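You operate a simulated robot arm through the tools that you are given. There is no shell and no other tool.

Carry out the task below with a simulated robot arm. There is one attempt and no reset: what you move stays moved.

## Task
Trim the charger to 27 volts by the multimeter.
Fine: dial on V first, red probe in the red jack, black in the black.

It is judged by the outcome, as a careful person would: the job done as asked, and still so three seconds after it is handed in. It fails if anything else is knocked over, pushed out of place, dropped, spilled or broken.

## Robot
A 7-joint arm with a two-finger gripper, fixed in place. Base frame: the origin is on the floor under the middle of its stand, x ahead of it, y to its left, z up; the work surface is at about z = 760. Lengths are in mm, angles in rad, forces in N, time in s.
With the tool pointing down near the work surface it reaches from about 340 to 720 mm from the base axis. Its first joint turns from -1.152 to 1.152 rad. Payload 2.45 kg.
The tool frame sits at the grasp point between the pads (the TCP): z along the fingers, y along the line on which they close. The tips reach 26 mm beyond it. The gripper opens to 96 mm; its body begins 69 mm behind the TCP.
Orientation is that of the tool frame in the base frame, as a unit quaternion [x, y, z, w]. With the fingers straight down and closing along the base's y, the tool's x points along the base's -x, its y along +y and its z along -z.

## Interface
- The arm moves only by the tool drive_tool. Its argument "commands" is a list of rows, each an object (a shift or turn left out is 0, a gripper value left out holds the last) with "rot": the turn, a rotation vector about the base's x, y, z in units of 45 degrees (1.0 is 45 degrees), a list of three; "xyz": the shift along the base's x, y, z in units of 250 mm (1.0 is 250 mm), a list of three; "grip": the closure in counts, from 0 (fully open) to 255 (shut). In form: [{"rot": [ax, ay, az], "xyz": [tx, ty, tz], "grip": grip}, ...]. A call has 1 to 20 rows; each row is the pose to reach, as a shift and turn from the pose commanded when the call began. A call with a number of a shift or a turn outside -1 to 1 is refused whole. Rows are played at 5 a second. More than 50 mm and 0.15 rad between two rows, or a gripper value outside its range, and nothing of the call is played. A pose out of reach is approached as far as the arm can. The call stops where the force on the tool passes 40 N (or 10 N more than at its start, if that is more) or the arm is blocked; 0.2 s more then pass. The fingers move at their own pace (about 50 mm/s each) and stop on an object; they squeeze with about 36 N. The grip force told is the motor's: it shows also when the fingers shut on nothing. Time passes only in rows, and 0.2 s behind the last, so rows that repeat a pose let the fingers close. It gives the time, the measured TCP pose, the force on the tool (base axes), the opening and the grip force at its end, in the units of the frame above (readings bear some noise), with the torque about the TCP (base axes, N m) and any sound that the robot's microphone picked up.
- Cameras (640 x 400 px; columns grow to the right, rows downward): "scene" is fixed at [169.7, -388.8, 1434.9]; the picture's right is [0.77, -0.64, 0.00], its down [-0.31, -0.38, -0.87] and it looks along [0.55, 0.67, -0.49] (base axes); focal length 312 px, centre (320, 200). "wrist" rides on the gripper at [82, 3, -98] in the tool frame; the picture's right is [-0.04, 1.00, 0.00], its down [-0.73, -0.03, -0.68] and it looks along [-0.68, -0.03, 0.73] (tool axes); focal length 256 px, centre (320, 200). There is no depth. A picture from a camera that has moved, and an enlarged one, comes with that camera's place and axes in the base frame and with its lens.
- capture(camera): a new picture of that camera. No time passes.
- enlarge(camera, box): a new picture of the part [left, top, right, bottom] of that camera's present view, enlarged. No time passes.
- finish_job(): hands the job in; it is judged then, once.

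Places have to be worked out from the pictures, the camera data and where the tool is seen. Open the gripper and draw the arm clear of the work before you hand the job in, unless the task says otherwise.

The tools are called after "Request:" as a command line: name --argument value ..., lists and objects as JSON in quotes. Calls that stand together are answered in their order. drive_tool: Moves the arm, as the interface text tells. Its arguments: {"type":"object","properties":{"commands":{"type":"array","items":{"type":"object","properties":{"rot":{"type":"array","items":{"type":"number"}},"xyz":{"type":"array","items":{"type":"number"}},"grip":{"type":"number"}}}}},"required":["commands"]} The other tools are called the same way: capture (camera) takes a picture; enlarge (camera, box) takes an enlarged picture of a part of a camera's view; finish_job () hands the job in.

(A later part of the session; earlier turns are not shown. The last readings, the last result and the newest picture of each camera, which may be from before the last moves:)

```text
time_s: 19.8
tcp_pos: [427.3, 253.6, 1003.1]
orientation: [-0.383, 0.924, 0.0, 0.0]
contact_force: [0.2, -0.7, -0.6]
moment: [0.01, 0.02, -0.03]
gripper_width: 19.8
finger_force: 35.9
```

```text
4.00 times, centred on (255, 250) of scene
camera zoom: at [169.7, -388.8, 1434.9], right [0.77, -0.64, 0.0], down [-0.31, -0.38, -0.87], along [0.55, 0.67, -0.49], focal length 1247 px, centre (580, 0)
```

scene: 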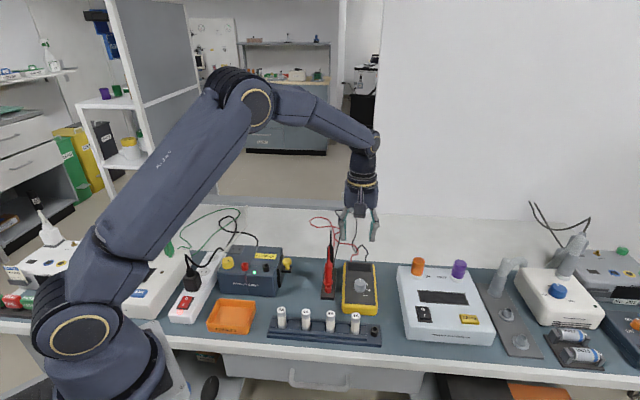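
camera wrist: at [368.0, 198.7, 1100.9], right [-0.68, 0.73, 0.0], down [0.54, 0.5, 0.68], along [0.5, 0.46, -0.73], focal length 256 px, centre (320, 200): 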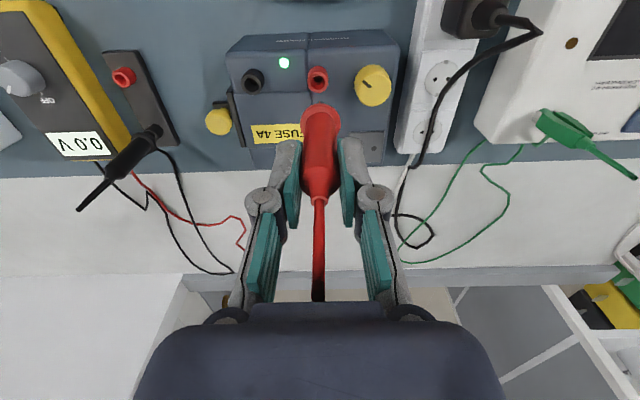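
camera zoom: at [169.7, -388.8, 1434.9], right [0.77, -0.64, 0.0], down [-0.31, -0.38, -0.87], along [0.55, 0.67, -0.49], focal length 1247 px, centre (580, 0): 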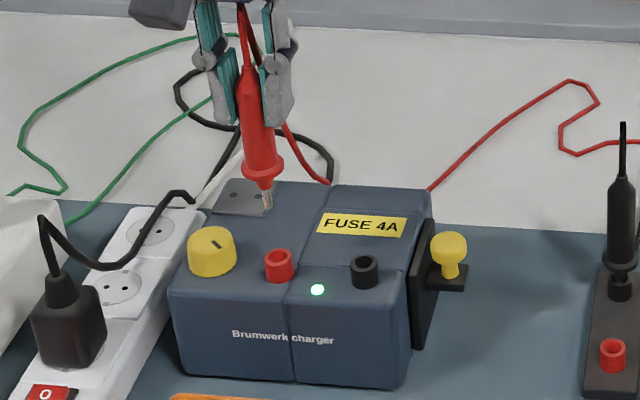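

In the wrist view the jack sits about 2 mm left of the tool axis and perhaps 1–3 mm nearer the camera; the depth is ambiguous from this side. I shift by (+0.5, -2.4) mm and yaw the hand by -45° about the probe axis to measure the other direction.

Request:
drive_tool --commands '[{"xyz": [0.002, -0.01, 0], "rot": [0, 0, -0.1], "grip": 255}, {"xyz": [0.002, -0.01, 0], "rot": [0, 0, -0.25], "grip": 255}, {"xyz": [0.002, -0.01, 0], "rot": [0, 0, -0.4], "grip": 255}, {"xyz": [0.002, -0.01, 0], "rot": [0, 0, -0.55], "grip": 255}, {"xyz": [0.002, -0.01, 0], "rot": [0, 0, -0.7], "grip": 255}, {"xyz": [0.002, -0.01, 0], "rot": [0, 0, -0.85], "grip": 255}, {"xyz": [0.002, -0.01, 0], "rot": [0, 0, -1.0], "grip": 255}, {"xyz": [0.002, -0.01, 0], "rot": [0, 0, -1.0], "grip": 255}]'

Request:
capture --camera "wrist"

Request:
enlarge --camera "wrist" --box '[270, 60, 370, 160]'

Request:
enlarge --camera "scene" --box '[235, 235, 295, 275]'

```text
time_s: 21.6
tcp_pos: [427.8, 249.8, 1002.4]
orientation: [0.0, 1.0, 0.0, 0.001]
contact_force: [-0.1, 0.0, -0.9]
moment: [0.01, 0.0, -0.03]
gripper_width: 19.4
finger_force: 35.9
```

```text
taken
camera wrist: at [347.0, 254.7, 1101.2], right [0.04, 1.0, 0.0], down [0.73, -0.03, 0.68], along [0.68, -0.03, -0.73], focal length 256 px, centre (320, 200)
```

wrist: 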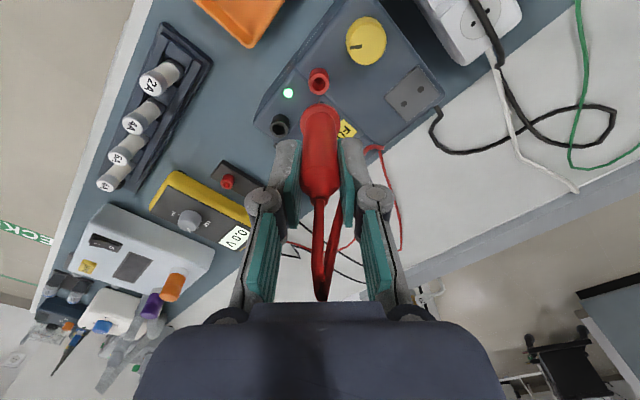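

```text
4.00 times, centred on (320, 110) of wrist
camera zoom: at [347.0, 254.7, 1101.2], right [0.04, 1.0, 0.0], down [0.73, -0.03, 0.68], along [0.68, -0.03, -0.73], focal length 1024 px, centre (320, 560)
```

zoom: 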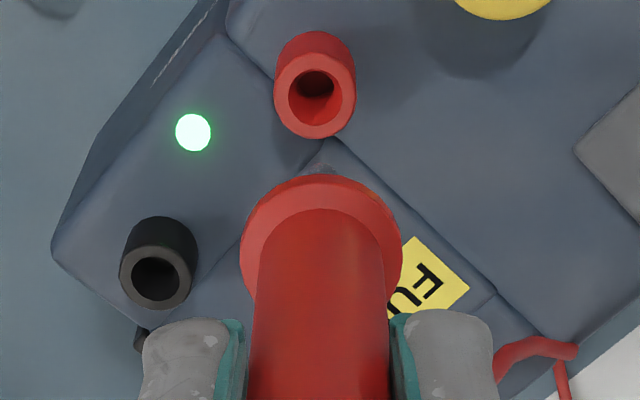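

```text
10.00 times, centred on (265, 255) of scene
camera zoom: at [169.7, -388.8, 1434.9], right [0.77, -0.64, 0.0], down [-0.31, -0.38, -0.87], along [0.55, 0.67, -0.49], focal length 3118 px, centre (870, -350)
```

zoom: 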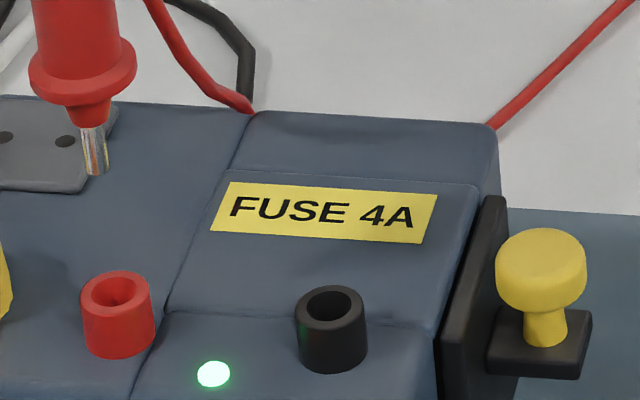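

Both yaws agree on the jack being at about (426.4, 249.5), with its top near z≈863. I shift there and lower until the tip is a few mm above the jack, then check in both views.

Request:
drive_tool --commands '[{"xyz": [-0.0066, -0.0054, 0], "grip": 255}, {"xyz": [-0.0066, -0.0054, -0.05], "grip": 255}, {"xyz": [-0.0066, -0.0054, -0.1], "grip": 255}, {"xyz": [-0.0066, -0.0054, -0.125], "grip": 255}, {"xyz": [-0.0066, -0.0054, -0.125], "grip": 255}]'

Request:
enlarge --camera "wrist" --box '[270, 60, 370, 160]'

Request:
enlarge --camera "scene" --box '[225, 235, 285, 275]'

```text
time_s: 22.8
tcp_pos: [426.5, 249.5, 971.3]
orientation: [-0.001, 1.0, 0.0, 0.0]
contact_force: [0.1, -0.5, -0.2]
moment: [0.01, 0.0, -0.01]
gripper_width: 19.3
finger_force: 36.0
```

```text
4.00 times, centred on (320, 110) of wrist
camera zoom: at [345.1, 253.0, 1069.5], right [0.04, 1.0, 0.0], down [0.73, -0.03, 0.68], along [0.68, -0.03, -0.73], focal length 1024 px, centre (320, 560)
```

zoom: 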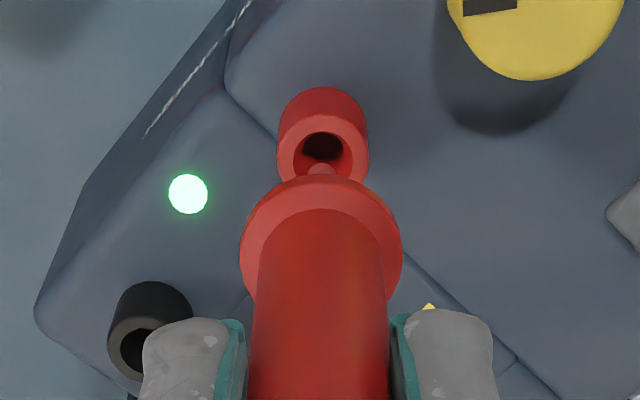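

```text
10.00 times, centred on (255, 255) of scene
camera zoom: at [169.7, -388.8, 1434.9], right [0.77, -0.64, 0.0], down [-0.31, -0.38, -0.87], along [0.55, 0.67, -0.49], focal length 3118 px, centre (970, -350)
```

zoom: 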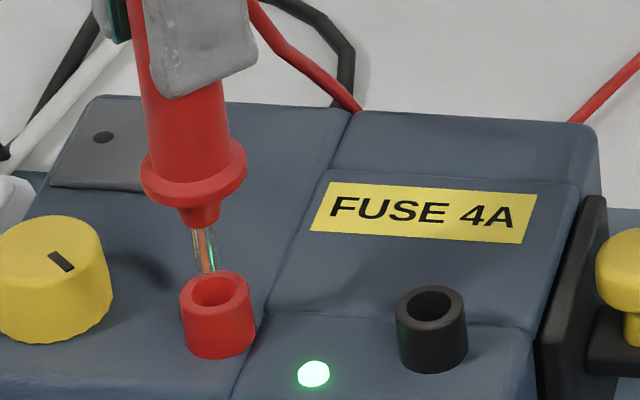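

The scene and wrist views disagree by a millimetre or two in x, so I zoom further on tip and jack before going in.

Request:
enlarge --camera "wrist" --box '[305, 78, 337, 110]'

Request:
enlarge --camera "scene" --box '[237, 252, 257, 272]'

```text
12.50 times, centred on (321, 94) of wrist
camera zoom: at [345.1, 253.0, 1069.5], right [0.04, 1.0, 0.0], down [0.73, -0.03, 0.68], along [0.68, -0.03, -0.73], focal length 3200 px, centre (308, 1525)
```

zoom: 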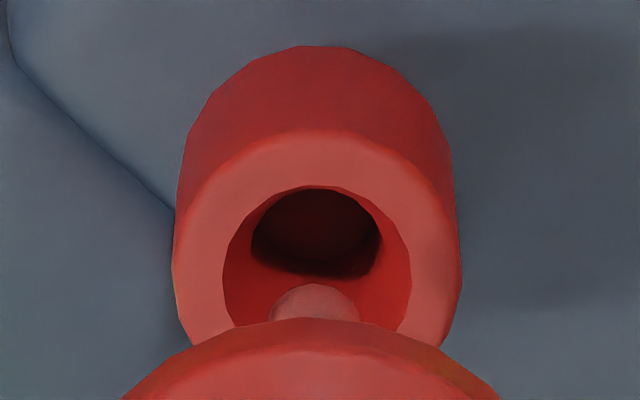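

```text
16.00 times, centred on (247, 262) of scene
camera zoom: at [169.7, -388.8, 1434.9], right [0.77, -0.64, 0.0], down [-0.31, -0.38, -0.87], along [0.55, 0.67, -0.49], focal length 4989 px, centre (1488, -792)
```

zoom: 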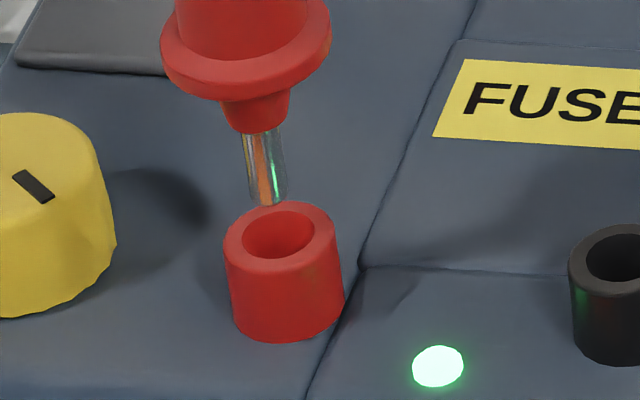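

Closer measurement: the jack is centred within about 0.7 mm of the tip axis, with 9 mm height difference and about ±1.6 mm hole clearance. I correct +0.7 mm in x and descend in small steps, watching the force.

Request:
drive_tool --commands '[{"xyz": [0.003, 0.0005, 0], "grip": 255}, {"xyz": [0.003, 0.0005, -0.02], "grip": 255}, {"xyz": [0.003, 0.0005, -0.036], "grip": 255}, {"xyz": [0.003, 0.0005, -0.048], "grip": 255}, {"xyz": [0.003, 0.0005, -0.058], "grip": 255}, {"xyz": [0.003, 0.0005, -0.058], "grip": 255}]'

Request:
enlarge --camera "scene" --box '[232, 242, 262, 272]'

Request:
enlarge --camera "wrist" --box '[295, 68, 347, 120]'

```text
time_s: 24.2
tcp_pos: [427.0, 249.7, 957.4]
orientation: [-0.002, 1.0, 0.0, 0.0]
contact_force: [0.3, 0.4, -0.5]
moment: [-0.01, -0.01, -0.01]
gripper_width: 19.5
finger_force: 35.7
```

```text
13.33 times, centred on (247, 257) of scene
camera zoom: at [169.7, -388.8, 1434.9], right [0.77, -0.64, 0.0], down [-0.31, -0.38, -0.87], along [0.55, 0.67, -0.49], focal length 4158 px, centre (1293, -560)
```

zoom: 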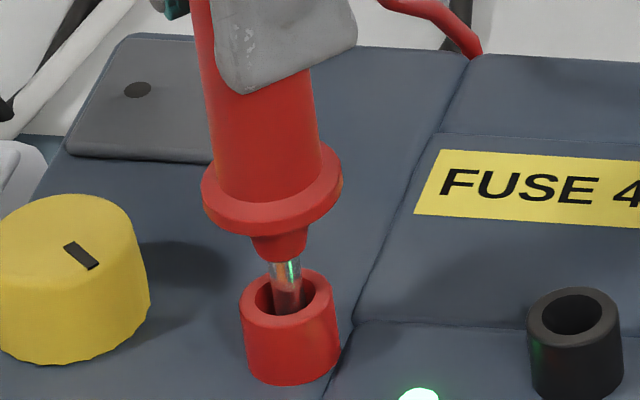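

```text
7.69 times, centred on (321, 94) of wrist
camera zoom: at [346.4, 253.3, 1055.4], right [0.04, 1.0, 0.0], down [0.73, -0.03, 0.68], along [0.68, -0.03, -0.73], focal length 1969 px, centre (312, 1015)
```

zoom: 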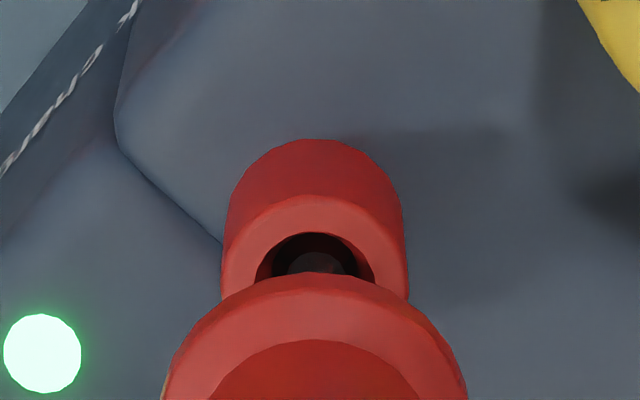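

The tip is inside the hole with no contact force. I continue down in 2 mm steps.

Request:
drive_tool --commands '[{"xyz": [0, 0, -0.008], "grip": 255}, {"xyz": [0, 0, -0.016], "grip": 255}, {"xyz": [0, 0, -0.024], "grip": 255}, {"xyz": [0, 0, -0.03], "grip": 255}, {"xyz": [0, 0, -0.03], "grip": 255}]'

Request:
enlarge --camera "scene" --box '[232, 242, 262, 272]'

Request:
enlarge --camera "scene" --box '[325, 250, 385, 290]'

```text
time_s: 25.4
tcp_pos: [428.4, 249.5, 949.8]
orientation: [-0.001, 1.0, 0.0, 0.0]
contact_force: [0.1, -0.1, -0.6]
moment: [-0.01, -0.03, 0.0]
gripper_width: 19.5
finger_force: 36.6
```

```text
13.33 times, centred on (247, 257) of scene
camera zoom: at [169.7, -388.8, 1434.9], right [0.77, -0.64, 0.0], down [-0.31, -0.38, -0.87], along [0.55, 0.67, -0.49], focal length 4158 px, centre (1293, -560)
```

zoom: 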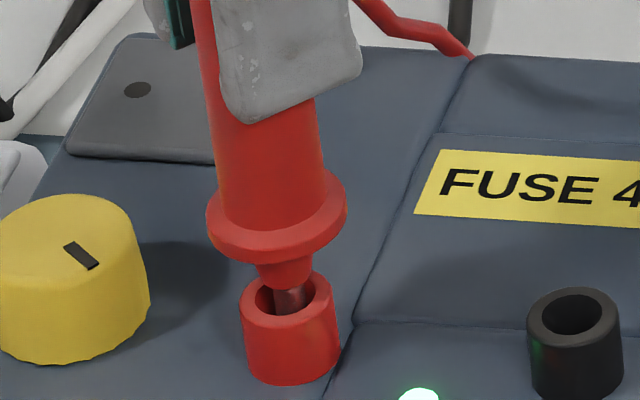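

```text
10.00 times, centred on (355, 270) of scene
camera zoom: at [169.7, -388.8, 1434.9], right [0.77, -0.64, 0.0], down [-0.31, -0.38, -0.87], along [0.55, 0.67, -0.49], focal length 3118 px, centre (-30, -500)
```

zoom: 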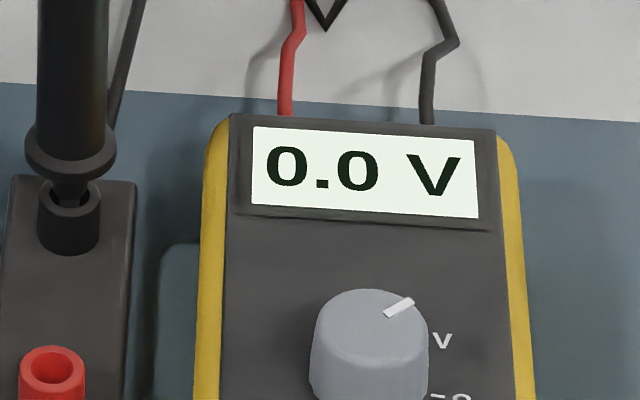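

Still free, and the collar-to-cone gap is larger than in the stand. I go on down in small steps until it seats.

Request:
drive_tool --commands '[{"xyz": [0, 0, -0.006], "grip": 255}, {"xyz": [0, 0, -0.012], "grip": 255}, {"xyz": [0, 0, -0.018], "grip": 255}, {"xyz": [0, 0, -0.024], "grip": 255}, {"xyz": [0, 0, -0.024], "grip": 255}]'

Request:
enlarge --camera "scene" --box '[232, 242, 262, 272]'

```text
time_s: 26.6
tcp_pos: [428.6, 249.0, 945.3]
orientation: [-0.002, 1.0, 0.001, 0.0]
contact_force: [-7.4, -0.7, 31.3]
moment: [-0.04, 0.24, -0.02]
gripper_width: 19.6
finger_force: 35.9
```

```text
13.33 times, centred on (247, 257) of scene
camera zoom: at [169.1, -389.1, 1434.8], right [0.77, -0.64, 0.0], down [-0.31, -0.38, -0.87], along [0.55, 0.67, -0.49], focal length 4158 px, centre (1293, -560)
```

zoom: 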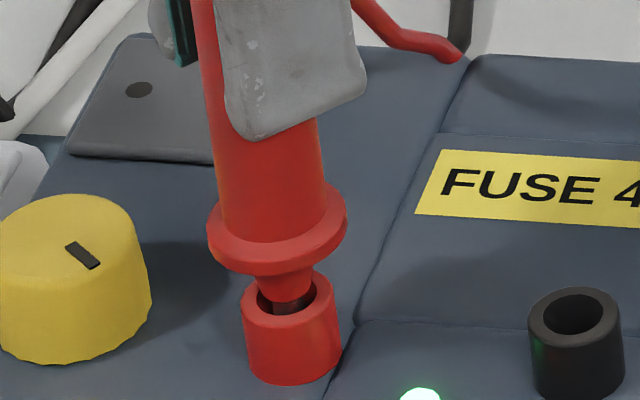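

It seated about 17 mm deep (31 N upward at the last step). I ease up 1 mm to unload, then open the fingers.

Request:
drive_tool --commands '[{"xyz": [0, 0, 0.005], "grip": 255}, {"xyz": [0, 0, 0.005], "grip": 255}, {"xyz": [0, 0, 0.005], "grip": 190}, {"xyz": [0, 0, 0.005], "grip": 150}, {"xyz": [0, 0, 0.005], "grip": 110}, {"xyz": [0, 0, 0.005], "grip": 110}]'

Request:
enlarge --camera "scene" --box '[205, 200, 285, 280]'

Request:
capture --camera "wrist"

```text
time_s: 28.0
tcp_pos: [428.0, 248.9, 944.6]
orientation: [-0.001, 1.0, 0.0, 0.0]
contact_force: [-0.3, -0.4, 0.4]
moment: [-0.02, 0.02, 0.0]
gripper_width: 54.7
finger_force: 0.2
```

```text
5.00 times, centred on (245, 240) of scene
camera zoom: at [169.7, -388.8, 1434.9], right [0.77, -0.64, 0.0], down [-0.31, -0.38, -0.87], along [0.55, 0.67, -0.49], focal length 1559 px, centre (695, 0)
```

zoom: 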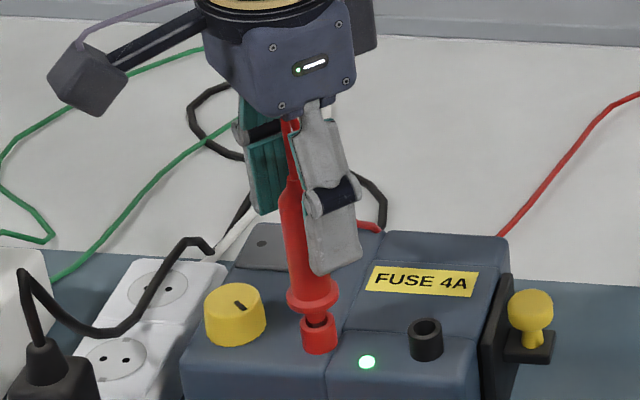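

```text
taken
camera wrist: at [346.4, 253.4, 1043.3], right [0.04, 1.0, 0.0], down [0.73, -0.03, 0.68], along [0.68, -0.03, -0.73], focal length 256 px, centre (320, 200)
```

wrist: 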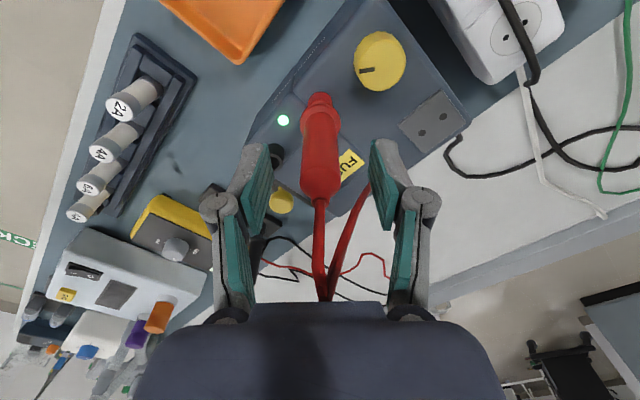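

The red probe stands in the red jack on its own. I rise straight up clear of its tail and check.

Request:
drive_tool --commands '[{"xyz": [0, 0, 0.06], "grip": 110}, {"xyz": [0, 0, 0.14], "grip": 110}, {"xyz": [0, 0, 0.24], "grip": 110}, {"xyz": [0, 0, 0.34], "grip": 110}, {"xyz": [0, 0, 0.44], "grip": 110}, {"xyz": [0, 0, 0.5], "grip": 110}, {"xyz": [0, 0, 0.5], "grip": 110}]'

Request:
capture --camera "scene"

Request:
enlarge --camera "scene" --box '[205, 200, 285, 280]'

Request:
capture --camera "wrist"

```text
time_s: 29.6
tcp_pos: [426.3, 251.4, 1069.5]
orientation: [-0.001, 1.0, 0.0, 0.0]
contact_force: [0.0, -1.3, -0.5]
moment: [0.0, -0.02, 0.0]
gripper_width: 54.7
finger_force: 0.0
```

```text
taken
```

scene: 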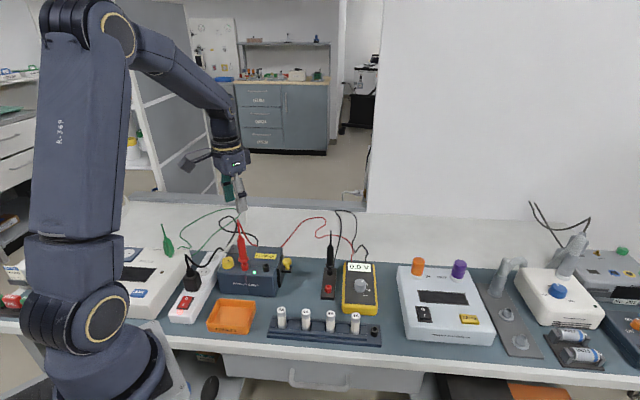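

```text
5.00 times, centred on (245, 240) of scene
camera zoom: at [169.7, -388.8, 1434.9], right [0.77, -0.64, 0.0], down [-0.31, -0.38, -0.87], along [0.55, 0.67, -0.49], focal length 1559 px, centre (695, 0)
```

zoom: 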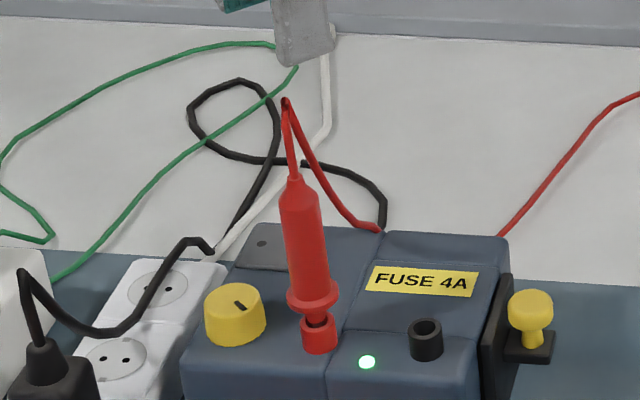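

```text
taken
camera wrist: at [346.1, 253.5, 1168.4], right [0.04, 1.0, 0.0], down [0.73, -0.03, 0.68], along [0.68, -0.03, -0.73], focal length 256 px, centre (320, 200)
```

wrist: 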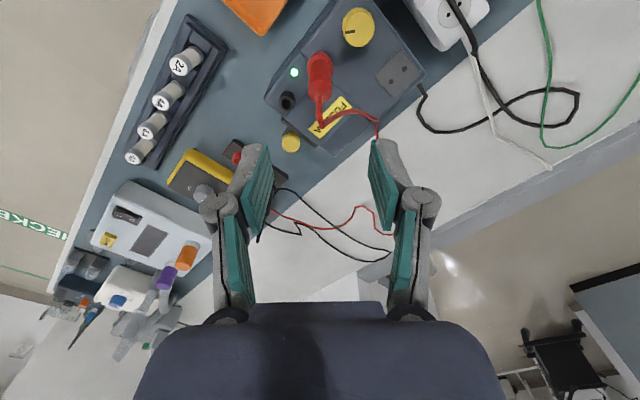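

The red probe stands firmly in its jack. Next the black probe, which I put at about (648, 147); I move above it with 45° yaw for a centring look.

Request:
drive_tool --commands '[{"xyz": [0.1, -0.046, 0], "rot": [0, 0, 0.1], "grip": 110}, {"xyz": [0.22, -0.102, 0], "rot": [0, 0, 0.24], "grip": 110}, {"xyz": [0.36, -0.167, 0], "rot": [0, 0, 0.4], "grip": 110}, {"xyz": [0.5, -0.232, -0.05], "rot": [0, 0, 0.56], "grip": 110}, {"xyz": [0.63, -0.293, -0.1], "rot": [0, 0, 0.72], "grip": 110}, {"xyz": [0.75, -0.349, -0.16], "rot": [0, 0, 0.86], "grip": 110}, {"xyz": [0.85, -0.395, -0.21], "rot": [0, 0, 1.0], "grip": 110}, {"xyz": [0.8834, -0.4105, -0.234], "rot": [0, 0, 1.0], "grip": 110}, {"xyz": [0.8834, -0.4105, -0.234], "rot": [0, 0, 1.0], "grip": 110}]'

Request:
capture --camera "wrist"

Request:
enlarge --camera "wrist" --box '[270, 50, 370, 150]'

Request:
enlarge --camera "scene" --box '[290, 170, 410, 300]'

```text
time_s: 31.6
tcp_pos: [648.6, 146.3, 1011.3]
orientation: [-0.384, 0.924, 0.0, 0.001]
contact_force: [-0.1, -0.6, 0.2]
moment: [0.0, 0.01, -0.05]
gripper_width: 54.8
finger_force: 0.1
```

```text
taken
camera wrist: at [589.3, 91.7, 1109.8], right [-0.68, 0.73, 0.0], down [0.54, 0.5, 0.68], along [0.5, 0.46, -0.73], focal length 256 px, centre (320, 200)
```

wrist: 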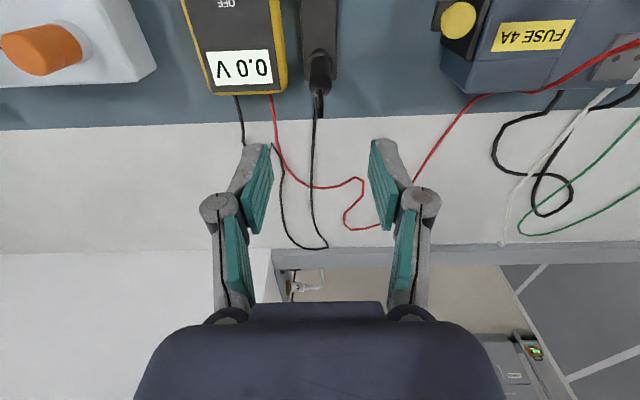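

```text
4.00 times, centred on (320, 100) of wrist
camera zoom: at [589.3, 91.7, 1109.8], right [-0.68, 0.73, 0.0], down [0.54, 0.5, 0.68], along [0.5, 0.46, -0.73], focal length 1024 px, centre (320, 600)
```

zoom: 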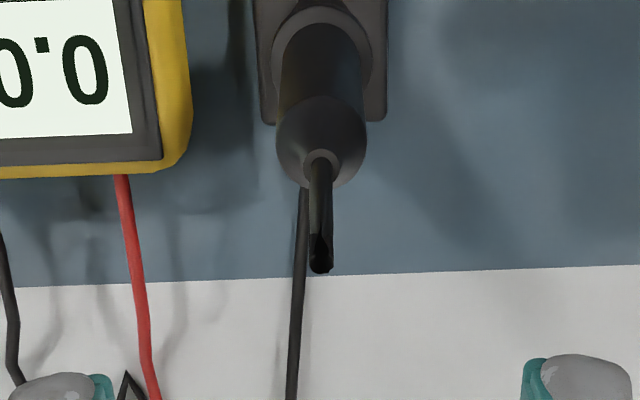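

```text
3.08 times, centred on (350, 235) of scene
camera zoom: at [169.7, -388.8, 1434.9], right [0.77, -0.64, 0.0], down [-0.31, -0.38, -0.87], along [0.55, 0.67, -0.49], focal length 960 px, centre (228, 92)
```

zoom: 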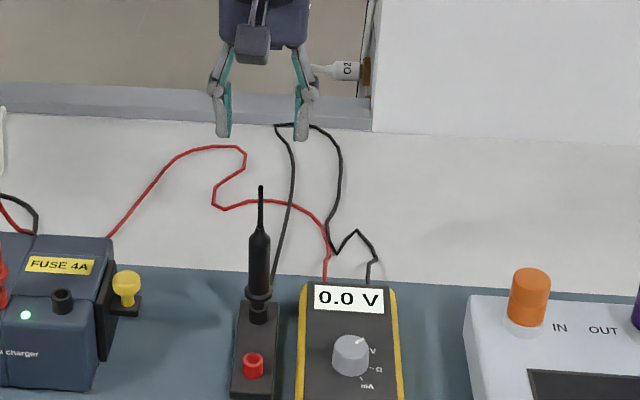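

The black probe is centred just as the red one was. I descend to the same height and close on it.

Request:
drive_tool --commands '[{"xyz": [0, 0, -0.14], "grip": 110}, {"xyz": [0, 0, -0.28], "grip": 110}, {"xyz": [0, 0, -0.42], "grip": 110}, {"xyz": [0, 0, -0.5], "grip": 110}, {"xyz": [0, 0, -0.554], "grip": 110}, {"xyz": [0, 0, -0.554], "grip": 110}, {"xyz": [0, 0, -0.554], "grip": 255}, {"xyz": [0, 0, -0.554], "grip": 255}, {"xyz": [0, 0, -0.554], "grip": 255}, {"xyz": [0, 0, -0.554], "grip": 255}, {"xyz": [0, 0, -0.554], "grip": 255}]'

Request:
capture --camera "wrist"

Request:
enlarge --camera "scene" --box '[290, 190, 410, 310]'

```text
time_s: 34.0
tcp_pos: [648.7, 146.8, 872.2]
orientation: [-0.384, 0.923, 0.0, 0.0]
contact_force: [0.4, 0.0, -2.0]
moment: [0.03, -0.02, 0.02]
gripper_width: 19.3
finger_force: 36.0
```

```text
taken
camera wrist: at [588.9, 91.9, 970.6], right [-0.68, 0.73, 0.0], down [0.54, 0.5, 0.68], along [0.5, 0.46, -0.73], focal length 256 px, centre (320, 200)
```

wrist: 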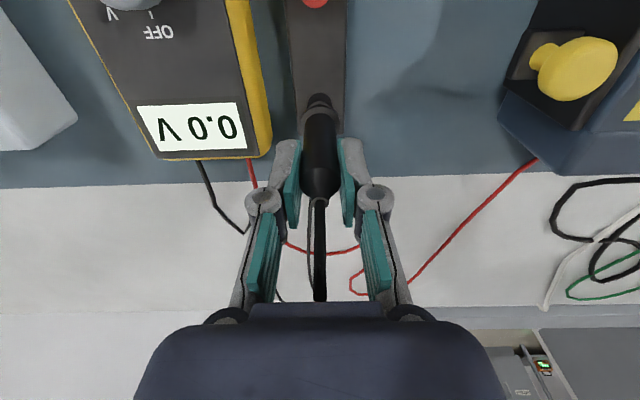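

```text
3.33 times, centred on (350, 250) of scene
camera zoom: at [169.8, -388.8, 1434.9], right [0.77, -0.64, 0.0], down [-0.31, -0.38, -0.87], along [0.55, 0.67, -0.49], focal length 1039 px, centre (220, 33)
```

zoom: 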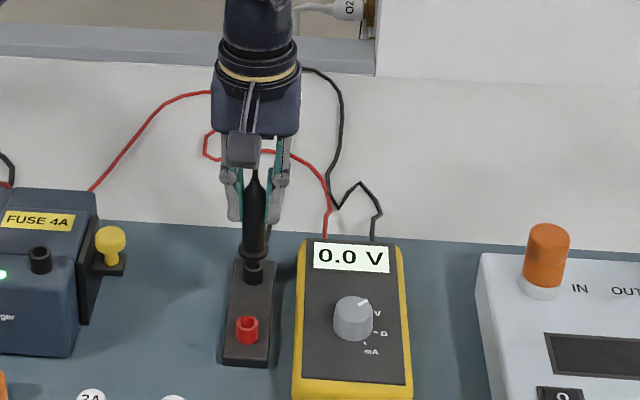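

The black probe is held at 19.3 mm. I lift it straight up out of the stand.

Request:
drive_tool --commands '[{"xyz": [0, 0, 0.03], "grip": 255}, {"xyz": [0, 0, 0.07], "grip": 255}, {"xyz": [0, 0, 0.12], "grip": 255}, {"xyz": [0, 0, 0.2], "grip": 255}, {"xyz": [0, 0, 0.3], "grip": 255}, {"xyz": [0, 0, 0.4], "grip": 255}, {"xyz": [0, 0, 0.52], "grip": 255}, {"xyz": [0, 0, 0.64], "grip": 255}, {"xyz": [0, 0, 0.64], "grip": 255}]'

Request:
enlarge --camera "scene" --box '[300, 170, 380, 290]'

```text
time_s: 36.0
tcp_pos: [647.6, 147.1, 1033.0]
orientation: [-0.384, 0.924, 0.0, 0.0]
contact_force: [0.0, -0.6, -1.1]
moment: [-0.01, -0.01, 0.05]
gripper_width: 19.2
finger_force: 35.6
```

```text
3.33 times, centred on (340, 230) of scene
camera zoom: at [169.7, -388.8, 1434.9], right [0.77, -0.64, 0.0], down [-0.31, -0.38, -0.87], along [0.55, 0.67, -0.49], focal length 1039 px, centre (253, 100)
```

zoom: 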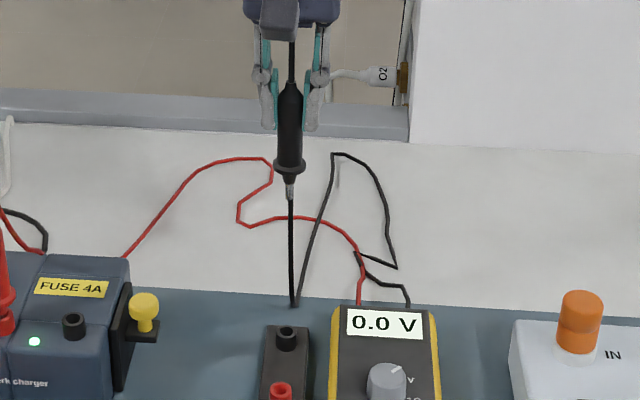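

The black probe is free. I carry it level to above the black jack, estimated at (469.8, 206.2).

Request:
drive_tool --commands '[{"xyz": [-0.08, 0.027, 0], "grip": 255}, {"xyz": [-0.18, 0.06, 0], "grip": 255}, {"xyz": [-0.29, 0.096, 0], "grip": 255}, {"xyz": [-0.4, 0.133, 0], "grip": 255}, {"xyz": [-0.51, 0.17, 0], "grip": 255}, {"xyz": [-0.61, 0.203, 0], "grip": 255}, {"xyz": [-0.68, 0.226, 0], "grip": 255}, {"xyz": [-0.7128, 0.2368, -0.04], "grip": 255}, {"xyz": [-0.7128, 0.2368, -0.12], "grip": 255}, {"xyz": [-0.7128, 0.2368, -0.12], "grip": 255}]'

Request:
capture --camera "wrist"

Request:
enlarge --camera "wrist" --box '[295, 60, 345, 110]'

Request:
enlarge --camera "scene" --box '[230, 200, 300, 280]'

```text
time_s: 38.2
tcp_pos: [470.8, 206.4, 1002.1]
orientation: [-0.383, 0.924, 0.001, 0.0]
contact_force: [0.3, 0.4, 0.0]
moment: [-0.02, -0.02, -0.01]
gripper_width: 19.5
finger_force: 35.7
```

```text
taken
camera wrist: at [410.7, 151.1, 1101.0], right [-0.68, 0.73, 0.0], down [0.54, 0.5, 0.68], along [0.5, 0.46, -0.73], focal length 256 px, centre (320, 200)
```

wrist: 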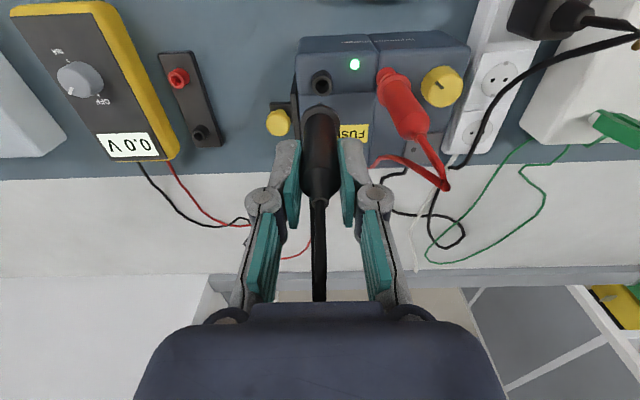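

```text
8.00 times, centred on (320, 85) of wrist
camera zoom: at [410.7, 151.1, 1101.0], right [-0.68, 0.73, 0.0], down [0.54, 0.5, 0.68], along [0.5, 0.46, -0.73], focal length 2048 px, centre (320, 1120)
```

zoom: 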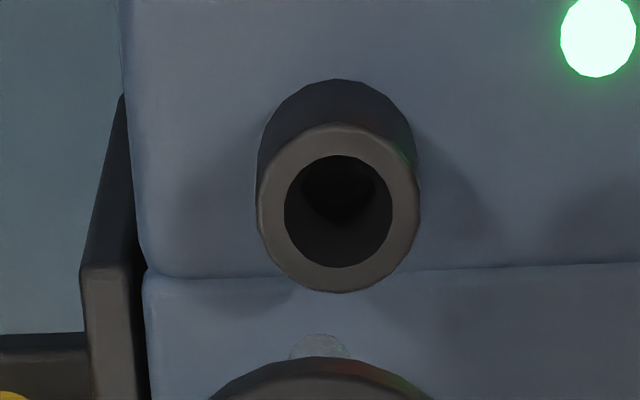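

```text
5.00 times, centred on (265, 240) of scene
camera zoom: at [169.7, -388.8, 1434.9], right [0.77, -0.64, 0.0], down [-0.31, -0.38, -0.87], along [0.55, 0.67, -0.49], focal length 1559 px, centre (595, 0)
```

zoom: 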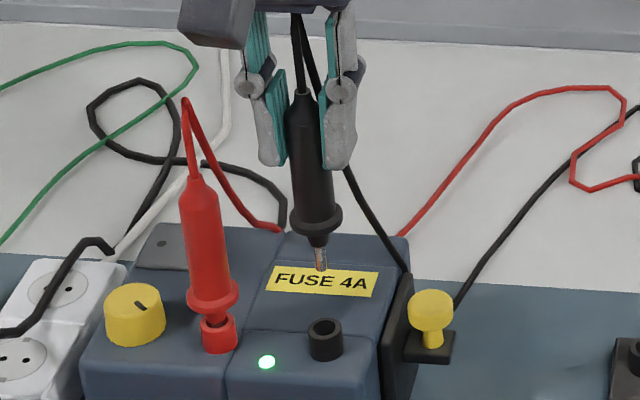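

The jack is about 2 mm to the right of the tip in this view and nearly aligned in depth. I shift (-1.6, +1.3) mm and yaw -45° about the probe axis for the cross-check.

Request:
drive_tool --commands '[{"xyz": [-0.0064, 0.0052, 0], "rot": [0, 0, -0.1], "grip": 255}, {"xyz": [-0.0064, 0.0052, 0], "rot": [0, 0, -0.25], "grip": 255}, {"xyz": [-0.0064, 0.0052, 0], "rot": [0, 0, -0.4], "grip": 255}, {"xyz": [-0.0064, 0.0052, 0], "rot": [0, 0, -0.55], "grip": 255}, {"xyz": [-0.0064, 0.0052, 0], "rot": [0, 0, -0.7], "grip": 255}, {"xyz": [-0.0064, 0.0052, 0], "rot": [0, 0, -0.85], "grip": 255}, {"xyz": [-0.0064, 0.0052, 0], "rot": [0, 0, -1.0], "grip": 255}, {"xyz": [-0.0064, 0.0052, -0.12], "rot": [0, 0, -1.0], "grip": 255}, {"xyz": [-0.0064, 0.0052, -0.12], "rot": [0, 0, -1.0], "grip": 255}]'

Request:
capture --camera "wrist"

Request:
enlarge --camera "wrist" --box '[300, 75, 340, 115]'

Request:
enlarge --camera "scene" --box '[255, 242, 285, 272]'

```text
time_s: 40.2
tcp_pos: [468.7, 207.2, 973.1]
orientation: [0.0, 1.0, 0.0, -0.001]
contact_force: [-0.7, 0.4, 0.0]
moment: [-0.05, -0.01, 0.0]
gripper_width: 19.7
finger_force: 36.1
```

```text
taken
camera wrist: at [387.6, 211.5, 1071.3], right [0.04, 1.0, 0.0], down [0.73, -0.03, 0.68], along [0.68, -0.03, -0.73], focal length 256 px, centre (320, 200)
```

wrist: 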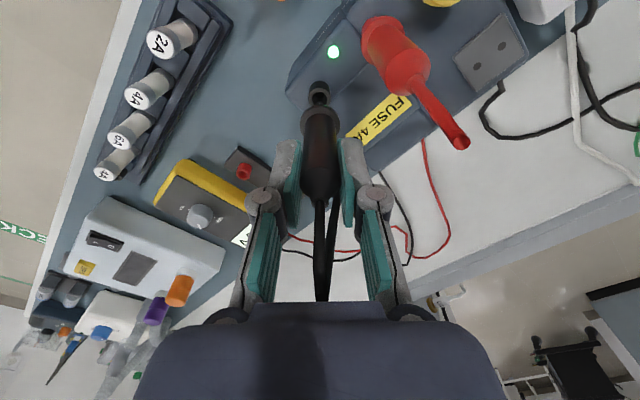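

```text
10.00 times, centred on (320, 95) of wrist
camera zoom: at [387.6, 211.5, 1071.3], right [0.04, 1.0, 0.0], down [0.73, -0.03, 0.68], along [0.68, -0.03, -0.73], focal length 2560 px, centre (320, 1250)
```

zoom: 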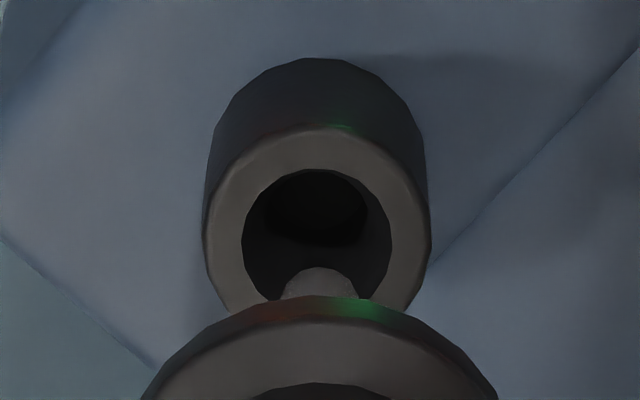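

```text
13.33 times, centred on (270, 257) of scene
camera zoom: at [169.7, -388.8, 1434.9], right [0.77, -0.64, 0.0], down [-0.31, -0.38, -0.87], along [0.55, 0.67, -0.49], focal length 4158 px, centre (987, -560)
```

zoom: 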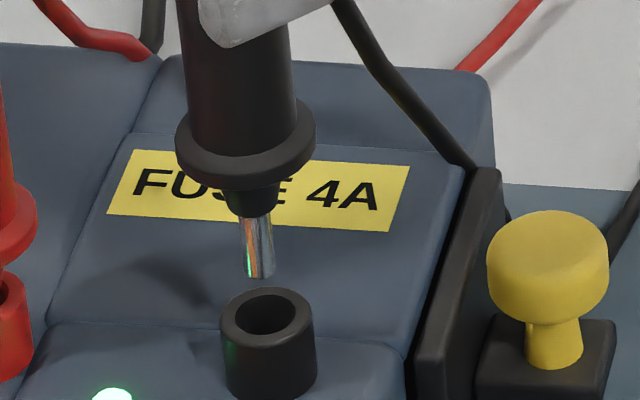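

The tip and black jack line up within 0.3 mm in both views, with the tip 12 mm above it. I nudge +0.25 mm in x and descend in small steps.

Request:
drive_tool --commands '[{"xyz": [0.001, -0.0004, -0.02], "grip": 255}, {"xyz": [0.001, -0.0004, -0.04], "grip": 255}, {"xyz": [0.001, -0.0004, -0.055], "grip": 255}, {"xyz": [0.001, -0.0004, -0.068], "grip": 255}, {"xyz": [0.001, -0.0004, -0.08], "grip": 255}, {"xyz": [0.001, -0.0004, -0.09], "grip": 255}, {"xyz": [0.001, -0.0004, -0.09], "grip": 255}]'

Request:
enlarge --camera "scene" --box '[255, 242, 285, 272]'

Request:
enlarge --camera "scene" --box '[325, 250, 385, 290]'

```text
time_s: 41.8
tcp_pos: [468.7, 207.1, 950.8]
orientation: [-0.001, 1.0, 0.0, 0.0]
contact_force: [0.4, -0.4, -0.5]
moment: [0.02, 0.0, 0.0]
gripper_width: 19.3
finger_force: 35.8
```

```text
13.33 times, centred on (270, 257) of scene
camera zoom: at [169.7, -388.8, 1434.9], right [0.77, -0.64, 0.0], down [-0.31, -0.38, -0.87], along [0.55, 0.67, -0.49], focal length 4158 px, centre (987, -560)
```

zoom: 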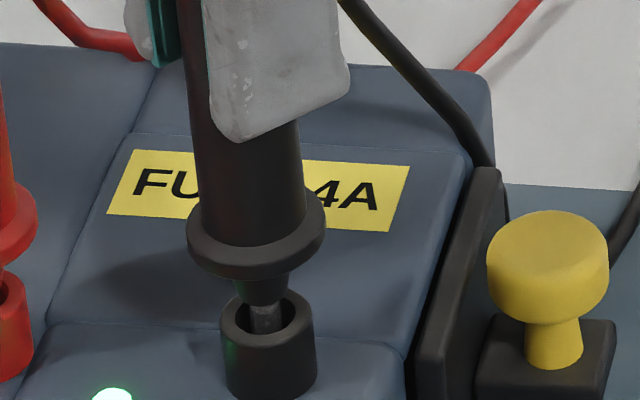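

```text
10.00 times, centred on (355, 270) of scene
camera zoom: at [169.7, -388.8, 1434.9], right [0.77, -0.64, 0.0], down [-0.31, -0.38, -0.87], along [0.55, 0.67, -0.49], focal length 3118 px, centre (-30, -500)
```

zoom: 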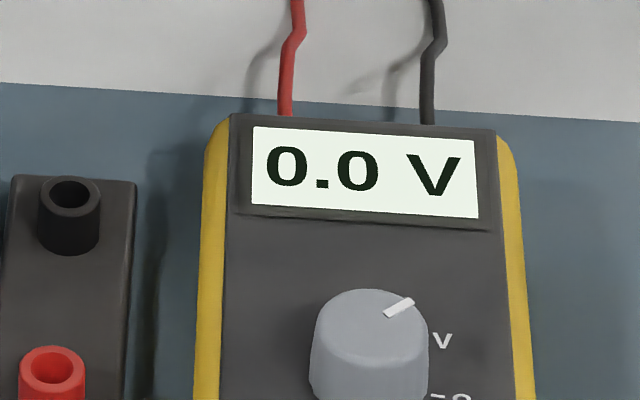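

The black tip is inside the jack without contact. I push the last few mm in small steps until it seats.

Request:
drive_tool --commands '[{"xyz": [0, 0, -0.006], "grip": 255}, {"xyz": [0, 0, -0.012], "grip": 255}, {"xyz": [0, 0, -0.018], "grip": 255}, {"xyz": [0, 0, -0.022], "grip": 255}, {"xyz": [0, 0, -0.026], "grip": 255}, {"xyz": [0, 0, -0.026], "grip": 255}]'

Request:
enlarge --camera "scene" --box '[225, 212, 285, 272]'

Request:
enlarge --camera "scene" --box '[325, 250, 385, 290]'

```text
time_s: 43.2
tcp_pos: [469.3, 207.5, 945.4]
orientation: [-0.001, 1.0, 0.001, 0.001]
contact_force: [-5.8, -3.4, 32.2]
moment: [-0.09, 0.24, 0.0]
gripper_width: 19.5
finger_force: 36.1
```

```text
6.67 times, centred on (255, 242) of scene
camera zoom: at [169.1, -389.1, 1434.8], right [0.77, -0.64, 0.0], down [-0.31, -0.38, -0.87], along [0.55, 0.67, -0.49], focal length 2079 px, centre (753, -80)
```

zoom: 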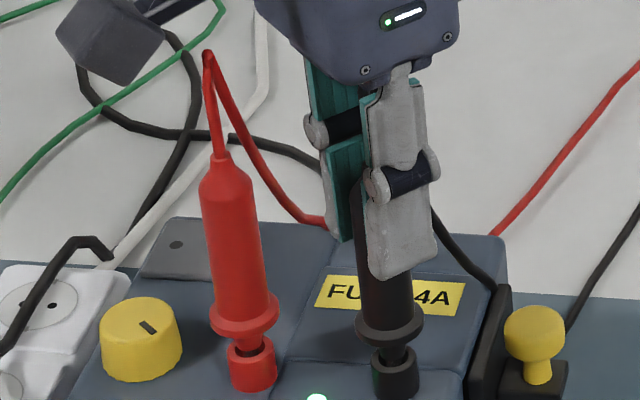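

```text
10.00 times, centred on (355, 270) of scene
camera zoom: at [169.1, -389.1, 1434.8], right [0.77, -0.64, 0.0], down [-0.31, -0.38, -0.87], along [0.55, 0.67, -0.49], focal length 3118 px, centre (-30, -500)
```

zoom: 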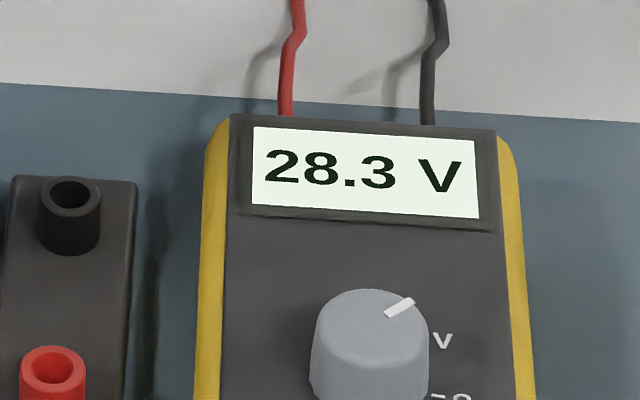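

Seated at 32 N, and the meter now reads 28.3 V. I ease off 1 mm, open the fingers and check the reading stays.

Request:
drive_tool --commands '[{"xyz": [0, 0, 0.005], "grip": 255}, {"xyz": [0, 0, 0.005], "grip": 255}, {"xyz": [0, 0, 0.005], "grip": 190}, {"xyz": [0, 0, 0.005], "grip": 150}, {"xyz": [0, 0, 0.005], "grip": 110}, {"xyz": [0, 0, 0.005], "grip": 110}]'

Request:
capture --camera "wrist"

Request:
enlarge --camera "scene" --box '[325, 250, 385, 290]'

```text
time_s: 44.6
tcp_pos: [468.8, 207.6, 943.5]
orientation: [-0.001, 1.0, 0.0, 0.0]
contact_force: [0.5, 0.5, -0.5]
moment: [0.0, 0.0, 0.02]
gripper_width: 54.5
finger_force: 0.0
```

```text
taken
camera wrist: at [387.6, 211.4, 1043.5], right [0.04, 1.0, 0.0], down [0.73, -0.03, 0.68], along [0.68, -0.03, -0.73], focal length 256 px, centre (320, 200)
```

wrist: 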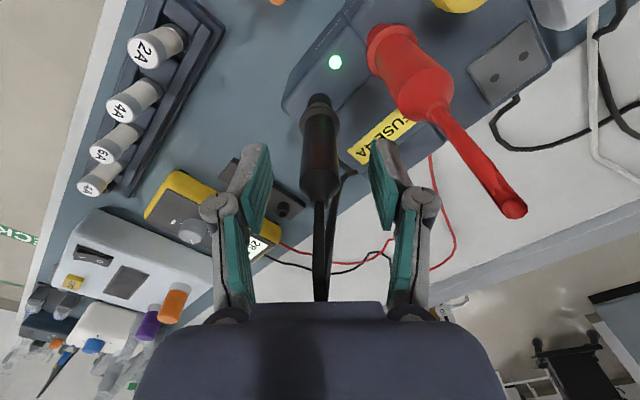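

```text
10.00 times, centred on (355, 270) of scene
camera zoom: at [169.7, -388.8, 1434.9], right [0.77, -0.64, 0.0], down [-0.31, -0.38, -0.87], along [0.55, 0.67, -0.49], focal length 3118 px, centre (-30, -500)
```

zoom: 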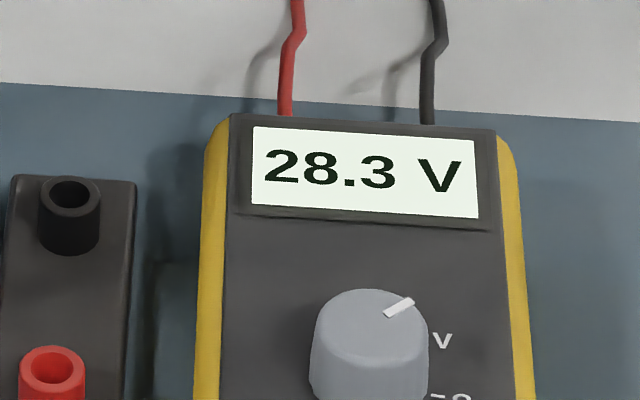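

Reading holds at 28.3 V after release. I rise clear of both probes.

Request:
drive_tool --commands '[{"xyz": [0, 0, 0.06], "grip": 110}, {"xyz": [0, 0, 0.14], "grip": 110}, {"xyz": [0, 0, 0.24], "grip": 110}, {"xyz": [0, 0, 0.34], "grip": 110}, {"xyz": [0, 0, 0.44], "grip": 110}, {"xyz": [0, 0, 0.55], "grip": 110}, {"xyz": [0, 0, 0.6], "grip": 110}, {"xyz": [0, 0, 0.6], "grip": 110}]'

Request:
capture --camera "wrist"

Request:
enlarge --camera "scene" --box '[205, 200, 305, 290]'

Request:
enlarge --camera "scene" --box '[215, 245, 255, 275]'

```text
time_s: 46.4
tcp_pos: [469.1, 207.7, 1095.5]
orientation: [0.0, 1.0, 0.0, 0.0]
contact_force: [-0.1, -0.2, 0.0]
moment: [0.02, 0.01, 0.02]
gripper_width: 54.8
finger_force: 0.0
```

```text
taken
camera wrist: at [387.8, 211.3, 1193.8], right [0.04, 1.0, 0.0], down [0.73, -0.03, 0.68], along [0.68, -0.03, -0.73], focal length 256 px, centre (320, 200)
```

wrist: 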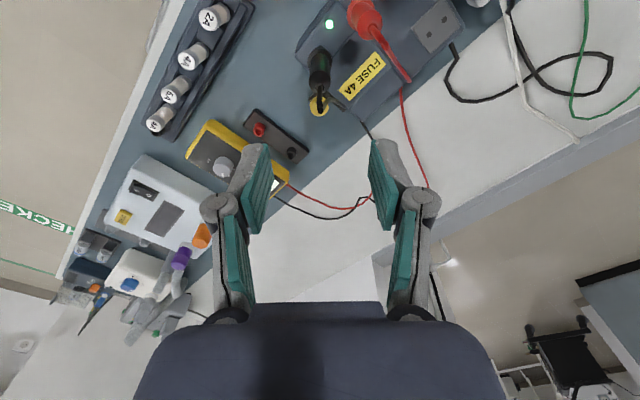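

```text
4.44 times, centred on (255, 245) of scene
camera zoom: at [169.7, -388.8, 1434.9], right [0.77, -0.64, 0.0], down [-0.31, -0.38, -0.87], along [0.55, 0.67, -0.49], focal length 1386 px, centre (609, 0)
```

zoom: 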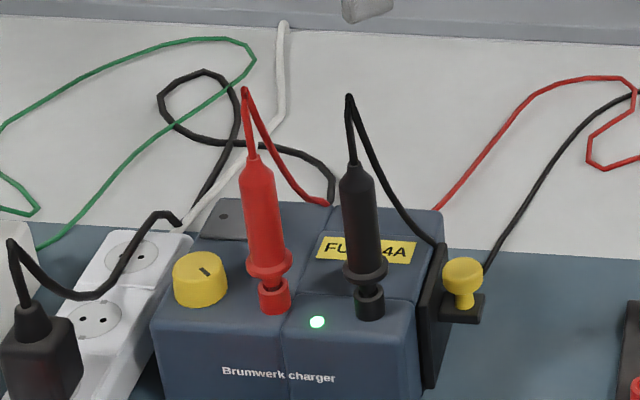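

```text
13.33 times, centred on (235, 260) of scene
camera zoom: at [169.7, -388.8, 1434.9], right [0.77, -0.64, 0.0], down [-0.31, -0.38, -0.87], along [0.55, 0.67, -0.49], focal length 4158 px, centre (1453, -600)
```

zoom: 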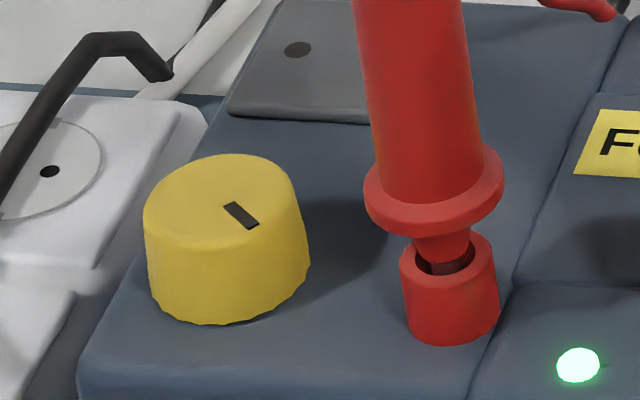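

Both probes stand upright in their jacks. The trim knob's top is at about (395.6, 286.9, 870), only 49 mm from the red probe, so I'll grip it with the fingers closing front-to-back and the hand leaning away from the probe; first I move above it and yaw to -45°.

Request:
drive_tool --commands '[{"xyz": [-0.04, 0.045, 0], "rot": [0, 0, -0.12], "grip": 110}, {"xyz": [-0.09, 0.1, 0], "rot": [0, 0, -0.26], "grip": 110}, {"xyz": [-0.14, 0.155, 0], "rot": [0, 0, -0.41], "grip": 110}, {"xyz": [-0.19, 0.21, 0], "rot": [0, 0, -0.56], "grip": 110}, {"xyz": [-0.24, 0.265, 0], "rot": [0, 0, -0.71], "grip": 110}, {"xyz": [-0.2914, 0.318, 0], "rot": [0, 0, -0.86], "grip": 110}, {"xyz": [-0.2914, 0.318, -0.05], "rot": [0, 0, -1.0], "grip": 110}, {"xyz": [-0.2914, 0.318, -0.083], "rot": [0, 0, -1.0], "grip": 110}, {"xyz": [-0.2914, 0.318, -0.083], "rot": [0, 0, -1.0], "grip": 110}]'

Request:
capture --camera "wrist"

Request:
capture --camera "scene"

```text
time_s: 48.4
tcp_pos: [395.5, 286.1, 1074.7]
orientation: [0.383, 0.924, 0.0, -0.001]
contact_force: [0.1, 0.6, 0.3]
moment: [0.01, 0.02, 0.03]
gripper_width: 54.6
finger_force: 0.0
```

```text
taken
camera wrist: at [341.1, 347.2, 1172.5], right [0.73, 0.68, 0.0], down [0.5, -0.54, 0.68], along [0.46, -0.5, -0.73], focal length 256 px, centre (320, 200)
```

wrist: 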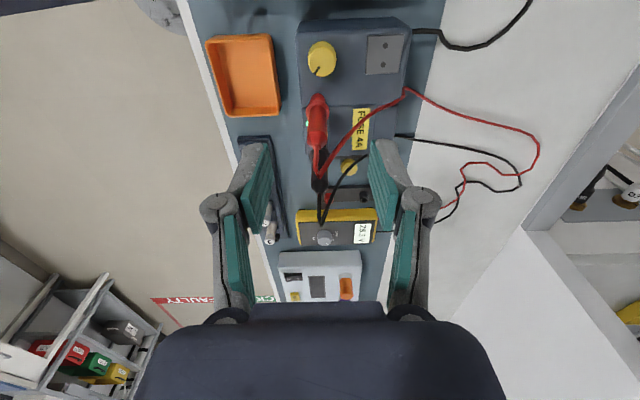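

```text
taken
```

scene: 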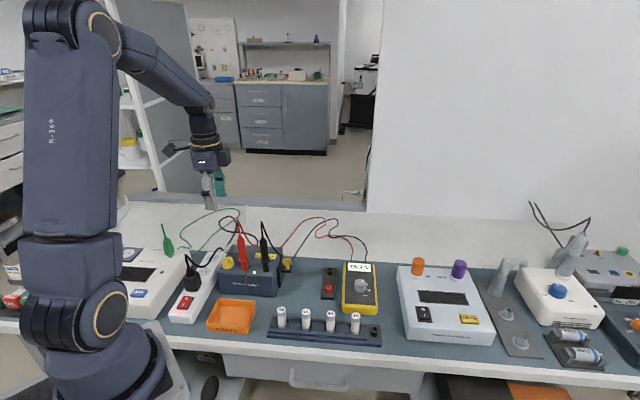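

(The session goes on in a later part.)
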